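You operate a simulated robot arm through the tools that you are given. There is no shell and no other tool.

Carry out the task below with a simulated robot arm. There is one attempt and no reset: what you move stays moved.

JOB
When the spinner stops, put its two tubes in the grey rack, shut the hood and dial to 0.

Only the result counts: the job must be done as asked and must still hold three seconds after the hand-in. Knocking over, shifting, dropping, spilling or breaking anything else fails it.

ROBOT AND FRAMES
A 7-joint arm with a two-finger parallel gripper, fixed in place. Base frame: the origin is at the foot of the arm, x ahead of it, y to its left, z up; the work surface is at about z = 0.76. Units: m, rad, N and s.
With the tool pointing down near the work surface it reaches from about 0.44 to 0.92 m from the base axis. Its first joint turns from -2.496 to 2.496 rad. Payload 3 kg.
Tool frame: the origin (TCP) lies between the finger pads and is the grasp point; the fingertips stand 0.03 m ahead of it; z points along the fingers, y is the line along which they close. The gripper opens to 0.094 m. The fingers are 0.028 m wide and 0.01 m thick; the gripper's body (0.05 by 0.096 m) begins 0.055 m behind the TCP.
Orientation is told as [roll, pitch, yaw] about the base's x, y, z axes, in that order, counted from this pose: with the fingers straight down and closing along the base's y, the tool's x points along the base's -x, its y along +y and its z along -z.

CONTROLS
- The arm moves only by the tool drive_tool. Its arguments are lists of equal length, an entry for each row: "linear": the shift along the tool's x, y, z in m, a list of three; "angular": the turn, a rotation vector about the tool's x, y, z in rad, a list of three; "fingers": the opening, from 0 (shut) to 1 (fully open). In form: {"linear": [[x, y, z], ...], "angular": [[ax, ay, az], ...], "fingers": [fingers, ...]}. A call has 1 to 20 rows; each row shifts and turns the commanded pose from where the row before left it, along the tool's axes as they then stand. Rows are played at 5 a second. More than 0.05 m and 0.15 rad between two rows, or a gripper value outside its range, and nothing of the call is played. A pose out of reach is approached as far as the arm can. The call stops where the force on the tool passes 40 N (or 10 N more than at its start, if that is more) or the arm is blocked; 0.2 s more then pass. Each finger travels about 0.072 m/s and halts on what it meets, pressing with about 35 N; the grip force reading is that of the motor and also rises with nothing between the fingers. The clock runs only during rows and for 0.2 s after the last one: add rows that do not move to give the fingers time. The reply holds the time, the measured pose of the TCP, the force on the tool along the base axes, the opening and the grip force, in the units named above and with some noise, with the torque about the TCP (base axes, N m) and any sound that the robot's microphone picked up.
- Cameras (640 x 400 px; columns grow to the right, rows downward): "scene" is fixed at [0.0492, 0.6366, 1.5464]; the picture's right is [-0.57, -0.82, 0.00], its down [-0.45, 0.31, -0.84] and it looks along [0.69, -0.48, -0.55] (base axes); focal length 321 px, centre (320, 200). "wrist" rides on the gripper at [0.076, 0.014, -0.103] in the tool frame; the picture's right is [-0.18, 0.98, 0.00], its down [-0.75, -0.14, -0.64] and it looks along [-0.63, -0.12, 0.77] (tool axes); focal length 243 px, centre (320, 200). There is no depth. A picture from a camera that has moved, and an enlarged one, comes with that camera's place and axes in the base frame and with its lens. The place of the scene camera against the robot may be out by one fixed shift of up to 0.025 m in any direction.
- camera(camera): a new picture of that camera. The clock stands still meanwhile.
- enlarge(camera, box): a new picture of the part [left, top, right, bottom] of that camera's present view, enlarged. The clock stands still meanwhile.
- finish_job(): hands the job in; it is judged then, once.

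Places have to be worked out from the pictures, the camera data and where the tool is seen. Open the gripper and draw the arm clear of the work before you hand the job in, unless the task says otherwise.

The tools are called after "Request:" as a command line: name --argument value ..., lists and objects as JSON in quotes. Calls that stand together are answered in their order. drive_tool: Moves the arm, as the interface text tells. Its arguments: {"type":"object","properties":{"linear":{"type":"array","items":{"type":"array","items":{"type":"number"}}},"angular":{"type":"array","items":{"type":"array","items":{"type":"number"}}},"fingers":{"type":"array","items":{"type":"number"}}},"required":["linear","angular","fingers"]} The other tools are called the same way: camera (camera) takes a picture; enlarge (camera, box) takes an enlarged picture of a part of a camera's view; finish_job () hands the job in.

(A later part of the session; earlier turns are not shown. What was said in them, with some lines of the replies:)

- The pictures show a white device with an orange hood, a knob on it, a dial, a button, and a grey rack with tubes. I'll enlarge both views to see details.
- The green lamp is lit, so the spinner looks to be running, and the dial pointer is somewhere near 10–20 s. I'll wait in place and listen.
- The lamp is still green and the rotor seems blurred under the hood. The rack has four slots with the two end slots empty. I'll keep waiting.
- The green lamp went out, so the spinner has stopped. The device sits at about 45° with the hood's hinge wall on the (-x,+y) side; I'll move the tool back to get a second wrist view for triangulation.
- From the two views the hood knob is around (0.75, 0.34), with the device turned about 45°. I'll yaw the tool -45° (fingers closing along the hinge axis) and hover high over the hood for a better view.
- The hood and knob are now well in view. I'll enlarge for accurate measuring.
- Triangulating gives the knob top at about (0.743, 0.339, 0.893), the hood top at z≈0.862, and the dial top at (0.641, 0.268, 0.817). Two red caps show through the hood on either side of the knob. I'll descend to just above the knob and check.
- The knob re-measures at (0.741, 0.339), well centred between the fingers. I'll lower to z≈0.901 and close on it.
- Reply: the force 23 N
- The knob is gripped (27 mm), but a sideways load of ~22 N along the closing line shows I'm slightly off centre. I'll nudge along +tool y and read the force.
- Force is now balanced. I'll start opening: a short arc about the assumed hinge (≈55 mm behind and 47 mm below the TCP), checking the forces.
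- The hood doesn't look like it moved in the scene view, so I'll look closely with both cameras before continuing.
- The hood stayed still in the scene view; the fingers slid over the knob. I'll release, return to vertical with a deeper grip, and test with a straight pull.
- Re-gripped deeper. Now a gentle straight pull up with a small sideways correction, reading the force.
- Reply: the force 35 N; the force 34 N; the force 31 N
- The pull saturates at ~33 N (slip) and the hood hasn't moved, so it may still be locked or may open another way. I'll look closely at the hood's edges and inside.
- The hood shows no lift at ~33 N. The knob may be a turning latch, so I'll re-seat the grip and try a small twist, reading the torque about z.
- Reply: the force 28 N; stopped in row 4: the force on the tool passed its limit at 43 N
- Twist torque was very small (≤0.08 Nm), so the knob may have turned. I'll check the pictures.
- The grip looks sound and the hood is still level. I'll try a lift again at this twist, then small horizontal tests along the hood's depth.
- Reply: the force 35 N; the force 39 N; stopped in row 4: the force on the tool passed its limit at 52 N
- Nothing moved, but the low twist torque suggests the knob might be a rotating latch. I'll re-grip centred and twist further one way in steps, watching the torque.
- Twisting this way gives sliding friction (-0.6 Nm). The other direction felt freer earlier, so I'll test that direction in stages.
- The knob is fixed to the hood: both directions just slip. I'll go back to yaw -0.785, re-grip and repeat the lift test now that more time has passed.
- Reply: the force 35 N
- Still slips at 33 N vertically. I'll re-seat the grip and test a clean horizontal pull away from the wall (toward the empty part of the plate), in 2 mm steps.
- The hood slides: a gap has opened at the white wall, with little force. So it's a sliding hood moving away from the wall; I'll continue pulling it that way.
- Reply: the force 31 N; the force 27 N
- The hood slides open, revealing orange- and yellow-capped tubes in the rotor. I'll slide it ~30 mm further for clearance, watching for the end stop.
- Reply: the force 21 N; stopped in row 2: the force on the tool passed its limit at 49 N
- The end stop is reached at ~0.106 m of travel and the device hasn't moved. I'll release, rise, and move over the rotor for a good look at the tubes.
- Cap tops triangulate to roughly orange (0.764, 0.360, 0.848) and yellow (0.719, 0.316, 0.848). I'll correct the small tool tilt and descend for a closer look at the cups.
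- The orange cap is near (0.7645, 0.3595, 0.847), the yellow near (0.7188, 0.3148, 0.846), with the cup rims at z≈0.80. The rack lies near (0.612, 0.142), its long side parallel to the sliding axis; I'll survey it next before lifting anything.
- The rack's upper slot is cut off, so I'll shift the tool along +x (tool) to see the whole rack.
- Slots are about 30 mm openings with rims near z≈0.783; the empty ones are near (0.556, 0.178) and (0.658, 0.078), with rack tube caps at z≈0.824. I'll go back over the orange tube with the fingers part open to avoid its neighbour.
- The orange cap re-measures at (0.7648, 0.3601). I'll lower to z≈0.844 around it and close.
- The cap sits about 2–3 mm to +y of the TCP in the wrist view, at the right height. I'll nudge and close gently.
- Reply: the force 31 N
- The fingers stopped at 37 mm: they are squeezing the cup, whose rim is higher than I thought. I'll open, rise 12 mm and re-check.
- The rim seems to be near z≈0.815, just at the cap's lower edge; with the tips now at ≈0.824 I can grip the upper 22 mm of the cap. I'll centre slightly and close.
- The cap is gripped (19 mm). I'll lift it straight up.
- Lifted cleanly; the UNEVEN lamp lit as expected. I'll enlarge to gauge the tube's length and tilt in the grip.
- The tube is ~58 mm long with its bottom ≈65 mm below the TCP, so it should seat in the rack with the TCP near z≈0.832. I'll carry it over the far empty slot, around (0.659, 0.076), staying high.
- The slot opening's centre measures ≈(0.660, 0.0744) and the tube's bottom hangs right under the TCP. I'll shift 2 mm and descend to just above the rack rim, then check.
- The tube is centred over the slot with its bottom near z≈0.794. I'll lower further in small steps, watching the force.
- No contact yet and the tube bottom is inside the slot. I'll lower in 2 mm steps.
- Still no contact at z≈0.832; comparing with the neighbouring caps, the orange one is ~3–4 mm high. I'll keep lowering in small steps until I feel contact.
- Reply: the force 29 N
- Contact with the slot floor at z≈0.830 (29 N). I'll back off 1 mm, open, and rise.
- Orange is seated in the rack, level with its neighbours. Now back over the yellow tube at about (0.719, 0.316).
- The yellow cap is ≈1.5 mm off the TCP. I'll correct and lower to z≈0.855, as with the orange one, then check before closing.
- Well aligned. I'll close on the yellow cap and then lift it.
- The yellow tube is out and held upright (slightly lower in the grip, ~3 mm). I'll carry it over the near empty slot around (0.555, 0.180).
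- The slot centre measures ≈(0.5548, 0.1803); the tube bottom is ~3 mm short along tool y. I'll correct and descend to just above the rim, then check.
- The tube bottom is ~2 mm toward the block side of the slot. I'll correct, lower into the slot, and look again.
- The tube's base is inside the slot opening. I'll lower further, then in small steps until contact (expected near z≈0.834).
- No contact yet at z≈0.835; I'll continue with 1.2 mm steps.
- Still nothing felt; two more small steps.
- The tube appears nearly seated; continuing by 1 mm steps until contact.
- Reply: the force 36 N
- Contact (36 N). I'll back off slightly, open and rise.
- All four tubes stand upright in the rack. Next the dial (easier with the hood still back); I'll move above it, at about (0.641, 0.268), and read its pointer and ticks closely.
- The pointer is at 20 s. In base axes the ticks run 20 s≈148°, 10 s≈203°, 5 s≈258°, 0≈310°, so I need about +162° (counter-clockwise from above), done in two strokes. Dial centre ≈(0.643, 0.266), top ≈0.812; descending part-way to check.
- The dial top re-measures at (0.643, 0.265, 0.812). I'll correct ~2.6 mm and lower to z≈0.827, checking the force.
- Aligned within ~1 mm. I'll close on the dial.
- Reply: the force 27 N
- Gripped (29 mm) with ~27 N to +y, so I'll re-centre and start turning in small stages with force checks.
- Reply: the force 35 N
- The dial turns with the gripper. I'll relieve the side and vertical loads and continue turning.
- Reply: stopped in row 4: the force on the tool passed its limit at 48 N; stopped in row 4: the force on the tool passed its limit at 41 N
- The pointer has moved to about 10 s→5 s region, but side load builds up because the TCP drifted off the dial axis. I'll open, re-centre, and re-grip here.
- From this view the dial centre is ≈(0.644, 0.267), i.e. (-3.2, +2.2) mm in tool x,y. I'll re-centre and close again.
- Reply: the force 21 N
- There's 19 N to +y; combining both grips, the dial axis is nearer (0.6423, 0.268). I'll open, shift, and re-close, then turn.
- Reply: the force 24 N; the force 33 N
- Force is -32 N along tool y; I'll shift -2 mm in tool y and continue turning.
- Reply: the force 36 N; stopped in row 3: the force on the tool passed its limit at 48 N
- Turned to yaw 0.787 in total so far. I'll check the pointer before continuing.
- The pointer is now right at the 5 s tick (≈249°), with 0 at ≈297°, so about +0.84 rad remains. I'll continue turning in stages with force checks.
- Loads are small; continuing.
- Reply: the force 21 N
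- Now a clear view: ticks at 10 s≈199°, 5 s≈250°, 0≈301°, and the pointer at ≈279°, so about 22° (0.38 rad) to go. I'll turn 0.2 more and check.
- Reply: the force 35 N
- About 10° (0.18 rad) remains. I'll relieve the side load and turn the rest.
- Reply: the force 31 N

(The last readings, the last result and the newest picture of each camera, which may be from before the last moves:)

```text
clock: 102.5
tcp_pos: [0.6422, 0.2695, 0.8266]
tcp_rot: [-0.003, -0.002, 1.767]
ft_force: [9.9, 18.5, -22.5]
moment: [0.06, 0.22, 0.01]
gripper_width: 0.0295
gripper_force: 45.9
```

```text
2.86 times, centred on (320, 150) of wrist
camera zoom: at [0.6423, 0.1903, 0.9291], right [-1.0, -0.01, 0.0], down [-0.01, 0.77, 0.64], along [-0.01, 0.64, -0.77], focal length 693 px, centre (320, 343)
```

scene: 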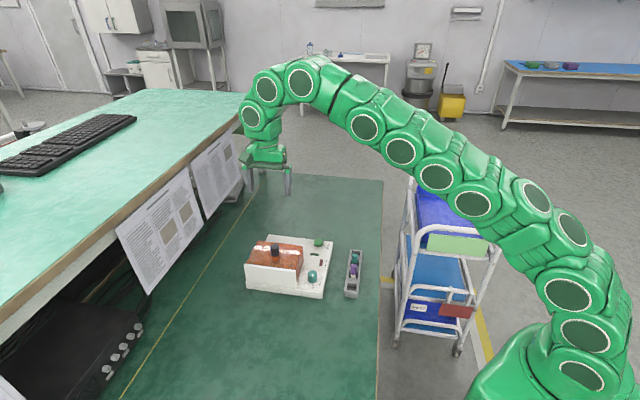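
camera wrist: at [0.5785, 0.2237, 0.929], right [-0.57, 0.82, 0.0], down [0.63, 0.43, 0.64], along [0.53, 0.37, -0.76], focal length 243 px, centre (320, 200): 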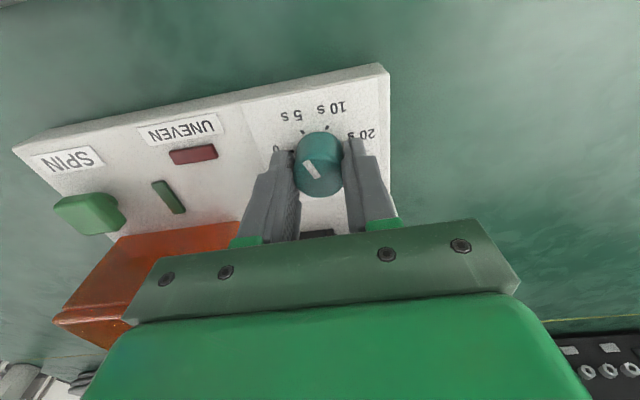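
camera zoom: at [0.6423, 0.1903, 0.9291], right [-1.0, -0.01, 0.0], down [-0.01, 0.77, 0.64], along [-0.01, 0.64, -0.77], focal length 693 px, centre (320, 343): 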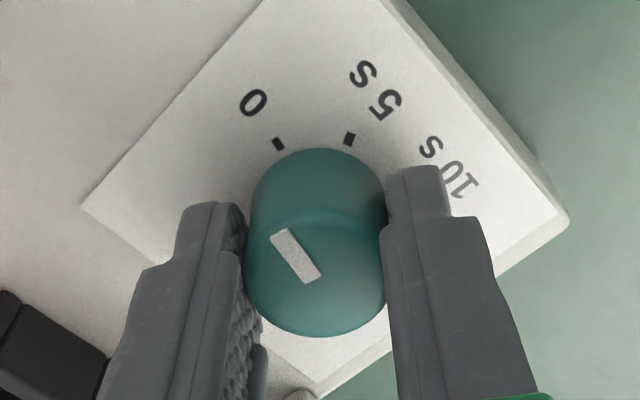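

The pointer now measures ≈300.7° versus the 0 tick's ≈301°. I'll release, rise a bit and verify.

Request:
drive_tool --linear '[[0, 0, 0], [0, 0, 0], [0, 0, 0], [0, 0, -0.02], [0, 0, -0.04], [0, 0, -0.04], [0, 0, 0]]' --angular '[[0, 0, 0], [0, 0, 0], [0, 0, 0], [0, 0, 0], [0, 0, 0], [0, 0, 0], [0, 0, 0]]' --fingers '[0.3, 0.5, 0.55, 0.55, 0.6, 0.6, 0.6]'

Request:
enlarge --camera "wrist" --box '[260, 40, 380, 160]'

Request:
enlarge --camera "scene" --box '[290, 255, 330, 295]'

Request:
camera --camera "scene"

```text
clock: 104.1
tcp_pos: [0.6441, 0.2695, 0.9277]
tcp_rot: [-0.003, -0.001, 1.766]
ft_force: [-0.2, -1.4, -0.7]
moment: [0.01, 0.0, 0.02]
gripper_width: 0.0563
gripper_force: 0.0
```

```text
3.33 times, centred on (320, 100) of wrist
camera zoom: at [0.6434, 0.1906, 1.0305], right [-1.0, -0.01, 0.0], down [-0.01, 0.76, 0.64], along [0.0, 0.64, -0.76], focal length 809 px, centre (320, 533)
```

zoom: 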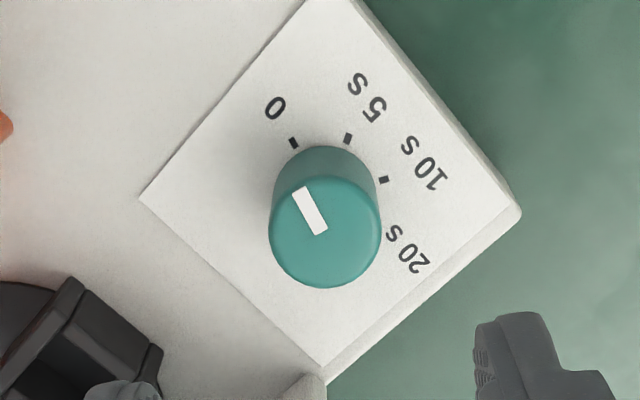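

```text
10.00 times, centred on (310, 275) of scene
camera zoom: at [0.0492, 0.6366, 1.5464], right [-0.57, -0.82, 0.0], down [-0.45, 0.31, -0.84], along [0.69, -0.48, -0.55], focal length 3213 px, centre (420, -550)
```

zoom: 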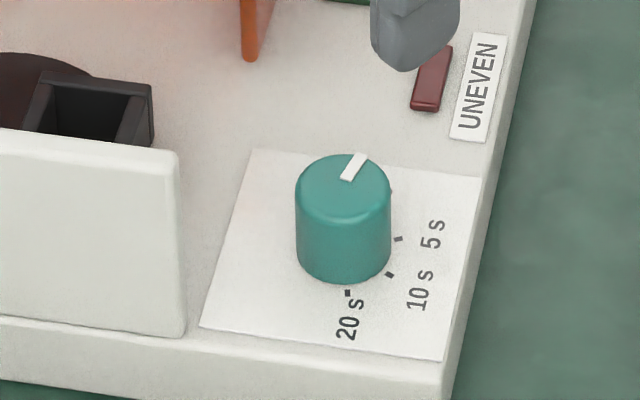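

```text
taken
```

scene: 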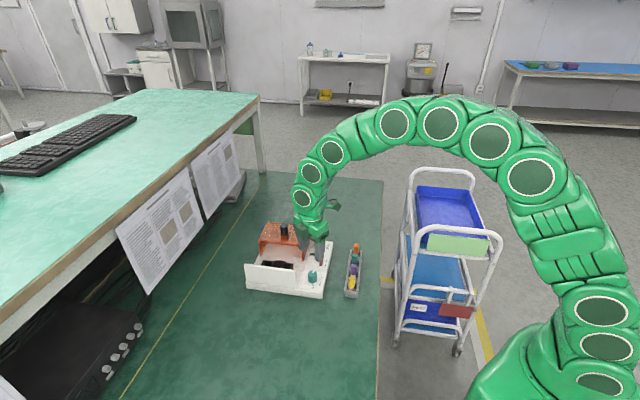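

The pointer reads ≈298–302° against the 0 tick at ≈300°. I'll enlarge more for a finer check.

Request:
enlarge --camera "wrist" --box '[295, 70, 355, 130]'

```text
6.67 times, centred on (325, 100) of wrist
camera zoom: at [0.6434, 0.1906, 1.0305], right [-1.0, -0.01, 0.0], down [-0.01, 0.76, 0.64], along [0.0, 0.64, -0.76], focal length 1618 px, centre (287, 867)
```

zoom: 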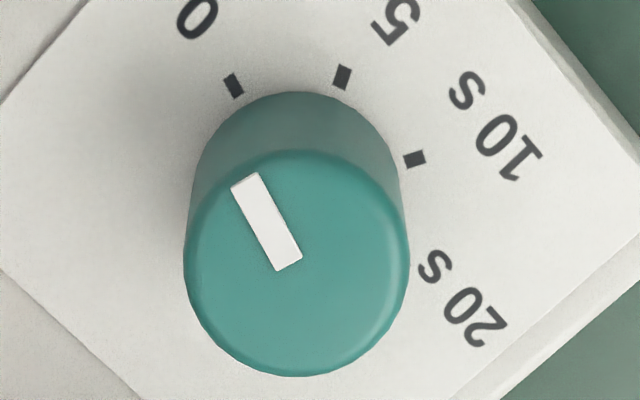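

The pointer's slope matches the 0 tick's own slope in the picture, so the dial is at 0. Now the hood: I'll rise, turn to yaw ≈0.785 (fingers closing along the slide direction) and hover over its knob near (0.807, 0.275).

Request:
drive_tool --linear '[[0, 0, -0.035], [0, 0, -0.035], [0, 0, 0], [0, 0, 0], [0, 0, 0], [0, 0, 0], [0, 0, 0], [0, 0, 0], [0, 0, 0], [-0.03, -0.028, 0], [-0.03, -0.028, 0], [-0.03, -0.028, 0], [-0.031, -0.0274, 0], [0, 0, 0]]' --angular '[[0, 0, 0], [0, 0, 0], [0, 0, 0.14], [0, 0, 0.14], [0, 0, 0.14], [0, 0, 0.14], [0, 0, 0.14], [0, 0, 0.14], [0, 0, 0.141], [0, 0, 0], [0, 0, 0], [0, 0, 0], [0, 0, 0], [0, 0, 0]]' --fingers '[0.7, 0.7, 0.7, 0.7, 0.7, 0.7, 0.7, 0.7, 0.7, 0.7, 0.7, 0.7, 0.7, 0.7]'

Request:
camera --camera "wrist"

Request:
enlarge --camera "scene" --box '[235, 195, 375, 305]'

```text
clock: 107.1
tcp_pos: [0.807, 0.2766, 0.9967]
tcp_rot: [0.0, -0.005, 0.786]
ft_force: [-0.2, 0.1, 0.3]
moment: [0.0, 0.02, -0.03]
gripper_width: 0.0663
gripper_force: 0.0
```

```text
taken
camera wrist: at [0.7426, 0.2311, 1.0991], right [-0.57, 0.82, 0.0], down [0.63, 0.43, 0.64], along [0.53, 0.37, -0.76], focal length 243 px, centre (320, 200)
```

wrist: 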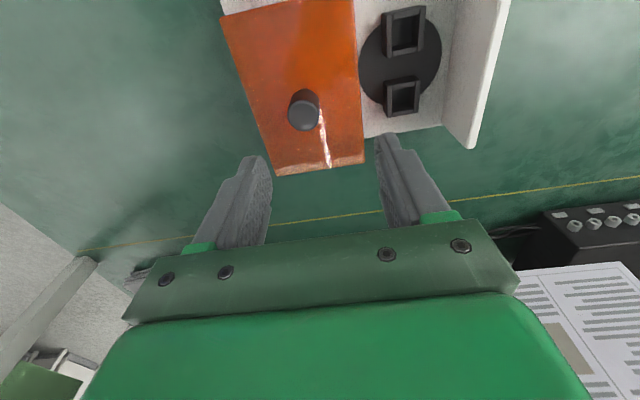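

```text
3.64 times, centred on (305, 250) of scene
camera zoom: at [0.0492, 0.6366, 1.5464], right [-0.57, -0.82, 0.0], down [-0.45, 0.31, -0.84], along [0.69, -0.48, -0.55], focal length 1168 px, centre (374, 18)
```

zoom: 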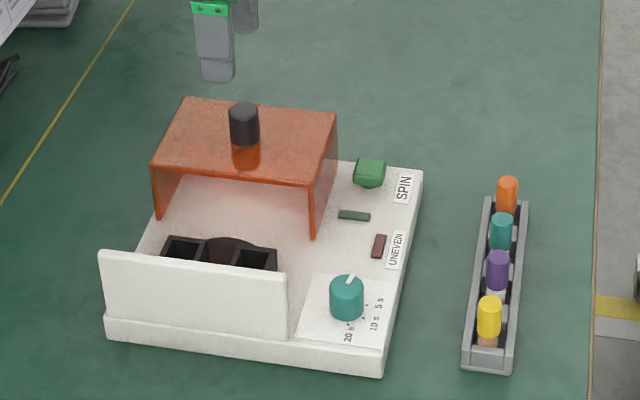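

The knob is at ≈(0.815, 0.264). I'll shift along tool y and descend part-way to check alignment.

Request:
drive_tool --linear '[[0.0005, -0.0143, 0], [0, 0, 0.03], [0, 0, 0.025], [0, 0, 0]]' --angular '[[0, 0.005, 0], [0, 0, 0], [0, 0, 0], [0, 0, 0]]' --fingers '[0.7, 0.7, 0.7, 0.7]'

Request:
camera --camera "wrist"

Request:
enlarge --camera "wrist" --box '[250, 60, 390, 200]'

```text
clock: 108.1
tcp_pos: [0.8181, 0.2656, 0.9434]
tcp_rot: [0.0, 0.001, 0.785]
ft_force: [0.5, -0.6, 0.0]
moment: [0.0, 0.02, 0.0]
gripper_width: 0.0658
gripper_force: 0.0
```

```text
taken
camera wrist: at [0.7527, 0.2199, 1.0453], right [-0.57, 0.82, 0.0], down [0.63, 0.43, 0.64], along [0.53, 0.36, -0.77], focal length 243 px, centre (320, 200)
```

wrist: 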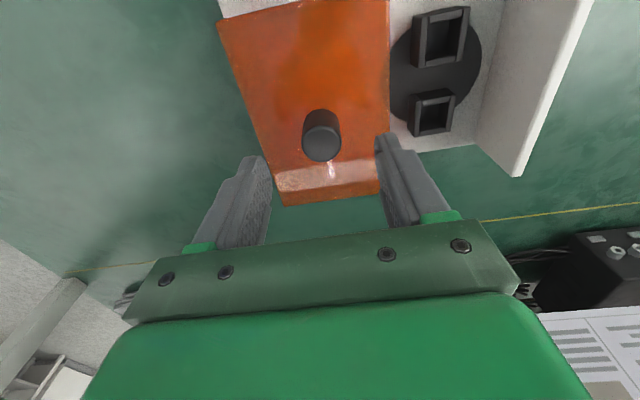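

```text
2.86 times, centred on (320, 130) of wrist
camera zoom: at [0.7527, 0.2199, 1.0453], right [-0.57, 0.82, 0.0], down [0.63, 0.43, 0.64], along [0.53, 0.36, -0.77], focal length 693 px, centre (320, 400)
```

zoom: 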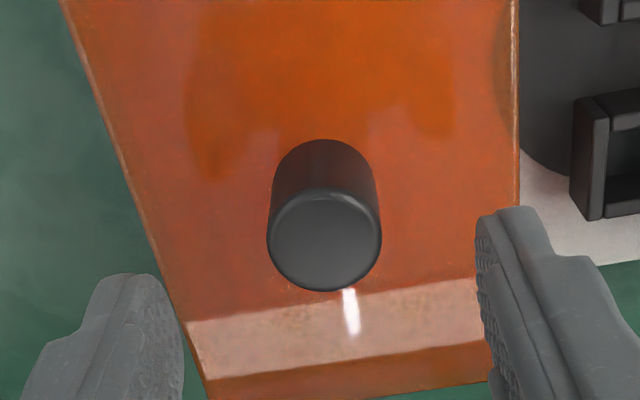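

Aligned within a millimetre. I'll lower to z≈0.899 and close on the knob.

Request:
drive_tool --linear '[[0, 0, 0.02], [0, 0, 0.015], [0, 0, 0.009], [0, 0, 0], [0, 0, 0], [0, 0, 0], [0, 0, 0]]' --angular '[[0, 0, 0], [0, 0, 0], [0, 0, 0], [0, 0, 0], [0, 0, 0], [0, 0, 0], [0, 0, 0]]' --fingers '[0.6, 0.6, 0.6, 0.3, 0.15, 0.1, 0.1]'

```text
clock: 109.7
tcp_pos: [0.8175, 0.2649, 0.8981]
tcp_rot: [0.0, 0.001, 0.788]
ft_force: [-0.8, 3.2, 4.6]
moment: [0.47, 0.44, -0.01]
gripper_width: 0.0274
gripper_force: 45.1
```

Gripped. I'll slide the hood back toward the wall along +tool y, in stages.

Request:
drive_tool --linear '[[0, 0.01, 0], [0, 0.01, 0], [0, 0.01, 0], [0, 0.01, 0], [0, 0.01, 0], [0, 0, 0]]' --angular '[[0, 0, 0], [0, 0, 0], [0, 0, 0], [0, 0, 0], [0, 0, 0], [0, 0, 0]]' --fingers '[0.1, 0.1, 0.1, 0.1, 0.1, 0.1]'

Request:
drive_tool --linear '[[0, 0.01, 0], [0, 0.01, 0], [0, 0.01, 0], [0, 0.01, 0], [0, 0, 0]]' --angular '[[0, 0, 0], [0, 0, 0], [0, 0, 0], [0, 0, 0], [0, 0, 0]]' --fingers '[0.1, 0.1, 0.1, 0.1, 0.1]'

Request:
enlarge --camera "scene" --box '[235, 215, 345, 305]'

```text
clock: 111.1
tcp_pos: [0.7802, 0.3011, 0.8987]
tcp_rot: [0.001, 0.001, 0.787]
ft_force: [-8.4, -7.8, -1.8]
moment: [-0.78, -0.08, 0.06]
gripper_width: 0.0275
gripper_force: 44.6
```

```text
clock: 112.3
tcp_pos: [0.7526, 0.3289, 0.8991]
tcp_rot: [0.0, 0.001, 0.787]
ft_force: [10.0, 9.4, 2.4]
moment: [1.21, -0.38, -0.06]
gripper_width: 0.0279
gripper_force: 45.3
```

```text
4.44 times, centred on (290, 260) of scene
camera zoom: at [0.0492, 0.6366, 1.5464], right [-0.57, -0.82, 0.0], down [-0.45, 0.31, -0.84], along [0.69, -0.48, -0.55], focal length 1428 px, centre (453, -67)
```

zoom: 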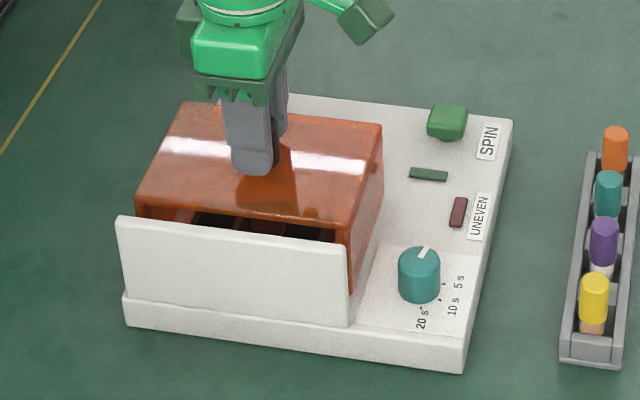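

About 15 mm remains. I'll push on in small steps to the stop.

Request:
drive_tool --linear '[[0, 0.005, 0], [0, 0.005, 0], [0, 0, 0]]' --angular '[[0, 0, 0], [0, 0, 0], [0, 0, 0]]' --fingers '[0.1, 0.1, 0.1]'

Request:
drive_tool --linear '[[0, 0.002, 0], [0, 0.002, 0], [0, 0.002, 0], [0, 0, 0]]' --angular '[[0, 0, 0], [0, 0, 0], [0, 0, 0], [0, 0, 0]]' --fingers '[0.1, 0.1, 0.1, 0.1]'

Request:
enlarge --camera "scene" --box '[240, 225, 310, 295]'

```text
clock: 113.1
tcp_pos: [0.7452, 0.3362, 0.8991]
tcp_rot: [0.001, 0.0, 0.788]
ft_force: [22.8, 23.2, -3.1]
moment: [0.85, 0.02, 0.02]
gripper_width: 0.0276
gripper_force: 45.6
```

```text
clock: 114.1
tcp_pos: [0.7418, 0.3374, 0.8982]
tcp_rot: [-0.002, 0.0, 0.785]
ft_force: [28.9, 13.6, -4.1]
moment: [0.72, -0.1, 0.01]
gripper_width: 0.0277
gripper_force: 44.8
```

```text
5.71 times, centred on (275, 260) of scene
camera zoom: at [0.0492, 0.6366, 1.5464], right [-0.57, -0.82, 0.0], down [-0.45, 0.31, -0.84], along [0.69, -0.48, -0.55], focal length 1836 px, centre (577, -143)
```

zoom: 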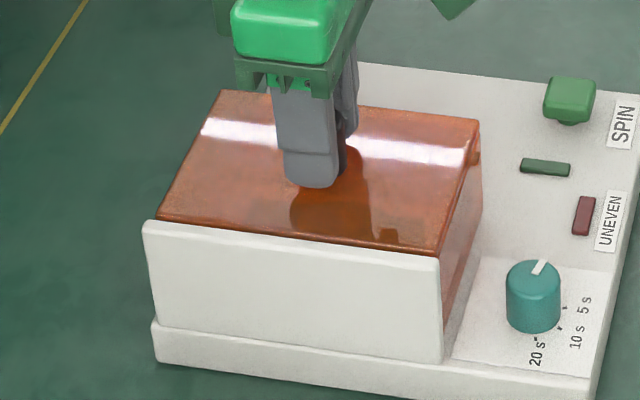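

The hood looks exactly as at the start. I'll relieve the side load and press 1.5 mm more to make sure it's fully shut.

Request:
drive_tool --linear '[[-0.0018, 0, 0], [0, 0.0015, 0], [0, 0, 0]]' --angular '[[0, 0, 0], [0, 0, 0], [0, 0, 0]]' --fingers '[0.1, 0.1, 0.1]'

Request:
enlarge --camera "scene" --box '[240, 225, 310, 295]'

```text
clock: 114.9
tcp_pos: [0.7407, 0.3385, 0.8984]
tcp_rot: [0.001, 0.004, 0.782]
ft_force: [0.4, -31.6, 14.1]
moment: [-0.47, 0.9, -0.1]
gripper_width: 0.0274
gripper_force: 44.8
```

```text
5.71 times, centred on (275, 260) of scene
camera zoom: at [0.0492, 0.6366, 1.5464], right [-0.57, -0.82, 0.0], down [-0.45, 0.31, -0.84], along [0.69, -0.48, -0.55], focal length 1836 px, centre (577, -143)
```

zoom: 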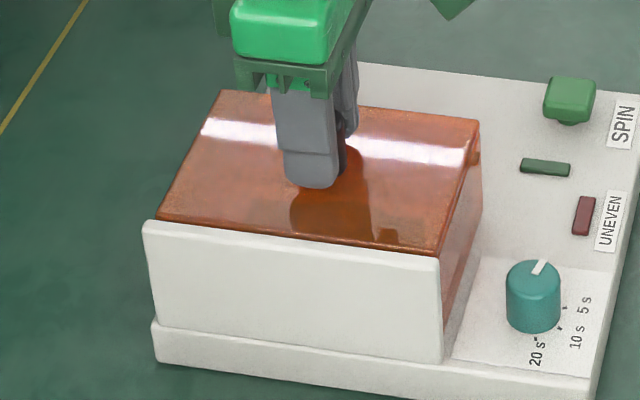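

It's firmly against the stop (≈23 N). I'll ease off 1 mm of command, open, and rise clear.

Request:
drive_tool --linear '[[0, -0.0008, 0], [0, 0, 0], [0, 0, 0], [0, 0, 0], [0, 0, -0.02], [0, 0, -0.04], [0, 0, -0.05], [0, 0, -0.05], [0, 0, -0.05], [0, 0, 0]]' --angular '[[0, 0, 0], [0, 0, 0], [0, 0, 0], [0, 0, 0], [0, 0, 0], [0, 0, 0], [0, 0, 0], [0, 0, 0], [0, 0, 0], [0, 0, 0]]' --fingers '[0.1, 0.3, 0.5, 0.6, 0.6, 0.8, 1, 1, 1, 1]'

Request:
camera --camera "wrist"

Request:
enlarge --camera "scene" --box '[230, 210, 390, 310]'

```text
clock: 117.1
tcp_pos: [0.7417, 0.3426, 1.1125]
tcp_rot: [0.0, 0.002, 0.786]
ft_force: [0.1, 0.2, -0.8]
moment: [-0.01, 0.03, 0.03]
gripper_width: 0.094
gripper_force: 0.1
```

```text
taken
camera wrist: at [0.6763, 0.298, 1.2149], right [-0.57, 0.82, 0.0], down [0.63, 0.43, 0.64], along [0.53, 0.36, -0.77], focal length 243 px, centre (320, 200)
```

wrist: 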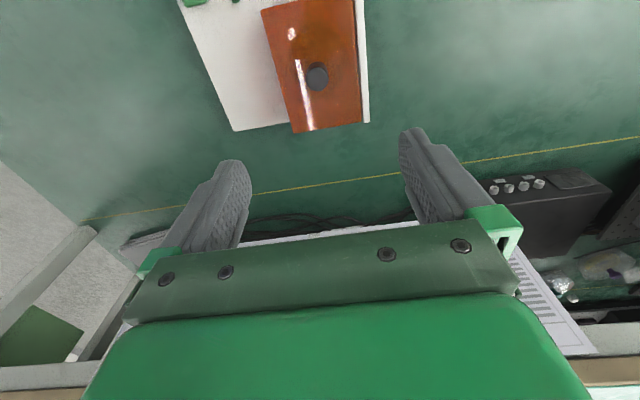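

```text
4.00 times, centred on (310, 260) of scene
camera zoom: at [0.0492, 0.6366, 1.5464], right [-0.57, -0.82, 0.0], down [-0.45, 0.31, -0.84], along [0.69, -0.48, -0.55], focal length 1285 px, centre (360, -40)
```

zoom: 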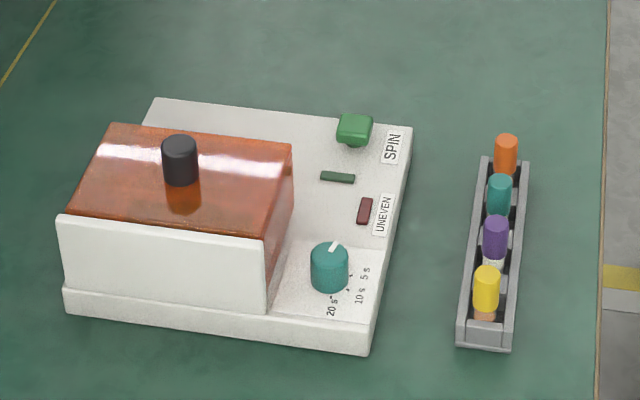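

Everything matches the starting layout: hood shut, dial at 0, both tubes in the rack, device and rack unmoved. I'll draw the arm back a little and check once more.

Request:
drive_tool --linear '[[0.028, 0.028, -0.01], [0.028, 0.028, -0.01], [0.028, 0.028, -0.01], [0, 0, 0], [0, 0, 0], [0, 0, 0]]' --angular '[[0, 0, 0], [0, 0, 0], [0, 0, 0], [0, 0, 0], [0, 0, 0], [0, 0, 0]]' --fingers '[1, 1, 1, 1, 1, 1]'

Request:
enlarge --camera "scene" --box '[290, 240, 370, 310]'

Request:
camera --camera "scene"

```text
clock: 118.5
tcp_pos: [0.6227, 0.3407, 1.1399]
tcp_rot: [-0.001, 0.001, 0.788]
ft_force: [-0.4, -0.3, 0.9]
moment: [-0.05, 0.03, 0.01]
gripper_width: 0.0943
gripper_force: 0.0
```

```text
5.71 times, centred on (330, 275) of scene
camera zoom: at [0.0492, 0.6366, 1.5464], right [-0.57, -0.82, 0.0], down [-0.45, 0.31, -0.84], along [0.69, -0.48, -0.55], focal length 1836 px, centre (263, -229)
```

zoom: 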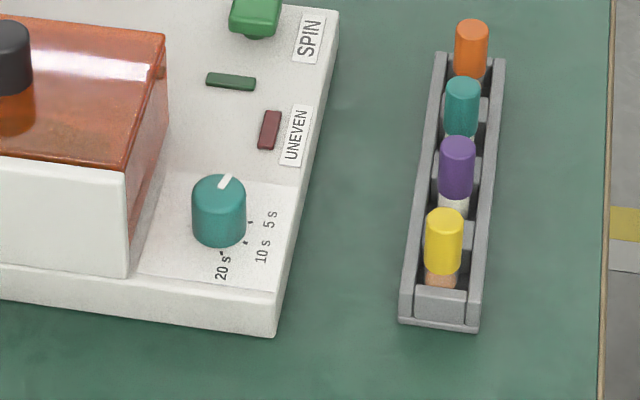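

```text
taken
```

scene: 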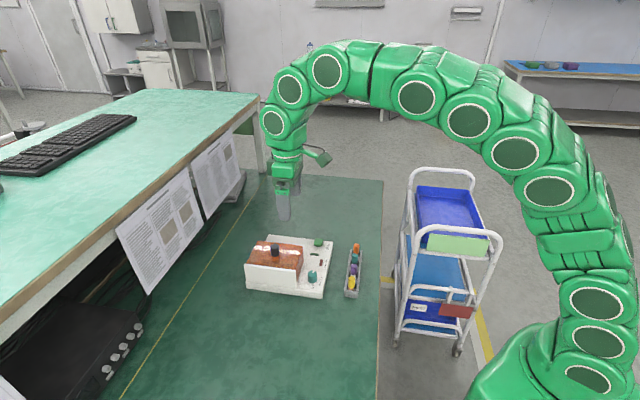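

The final views show the job done: both tubes upright in the rack, the hood shut, the dial at 0, the lamps off, and the arm clear with the gripper open. I'm handing the job in.

Request:
finish_job

```text
The job is handed in.
```

The job is handed in. When I handed it in:

- **Spinner:** its green lamp had gone out before I touched anything.
- **Tubes:** the orange and yellow tubes from the spinner are upright in the grey rack's two end slots. The purple and teal tubes already there were left alone.
- **Hood:** it slides rather than hinges. I pushed it back against its stop, and it looks the same in the pictures as at the start.
- **Dial:** I turned it from 20 s to 0. The pointer lined up with the 0 tick to within about 2°.

The spinner and rack look to be where they started. The gripper is open and the arm is clear. While working out how the hood opens, I pulled and twisted its knob with up to about 50 N, and nothing else moved. I don't have the judge's result.
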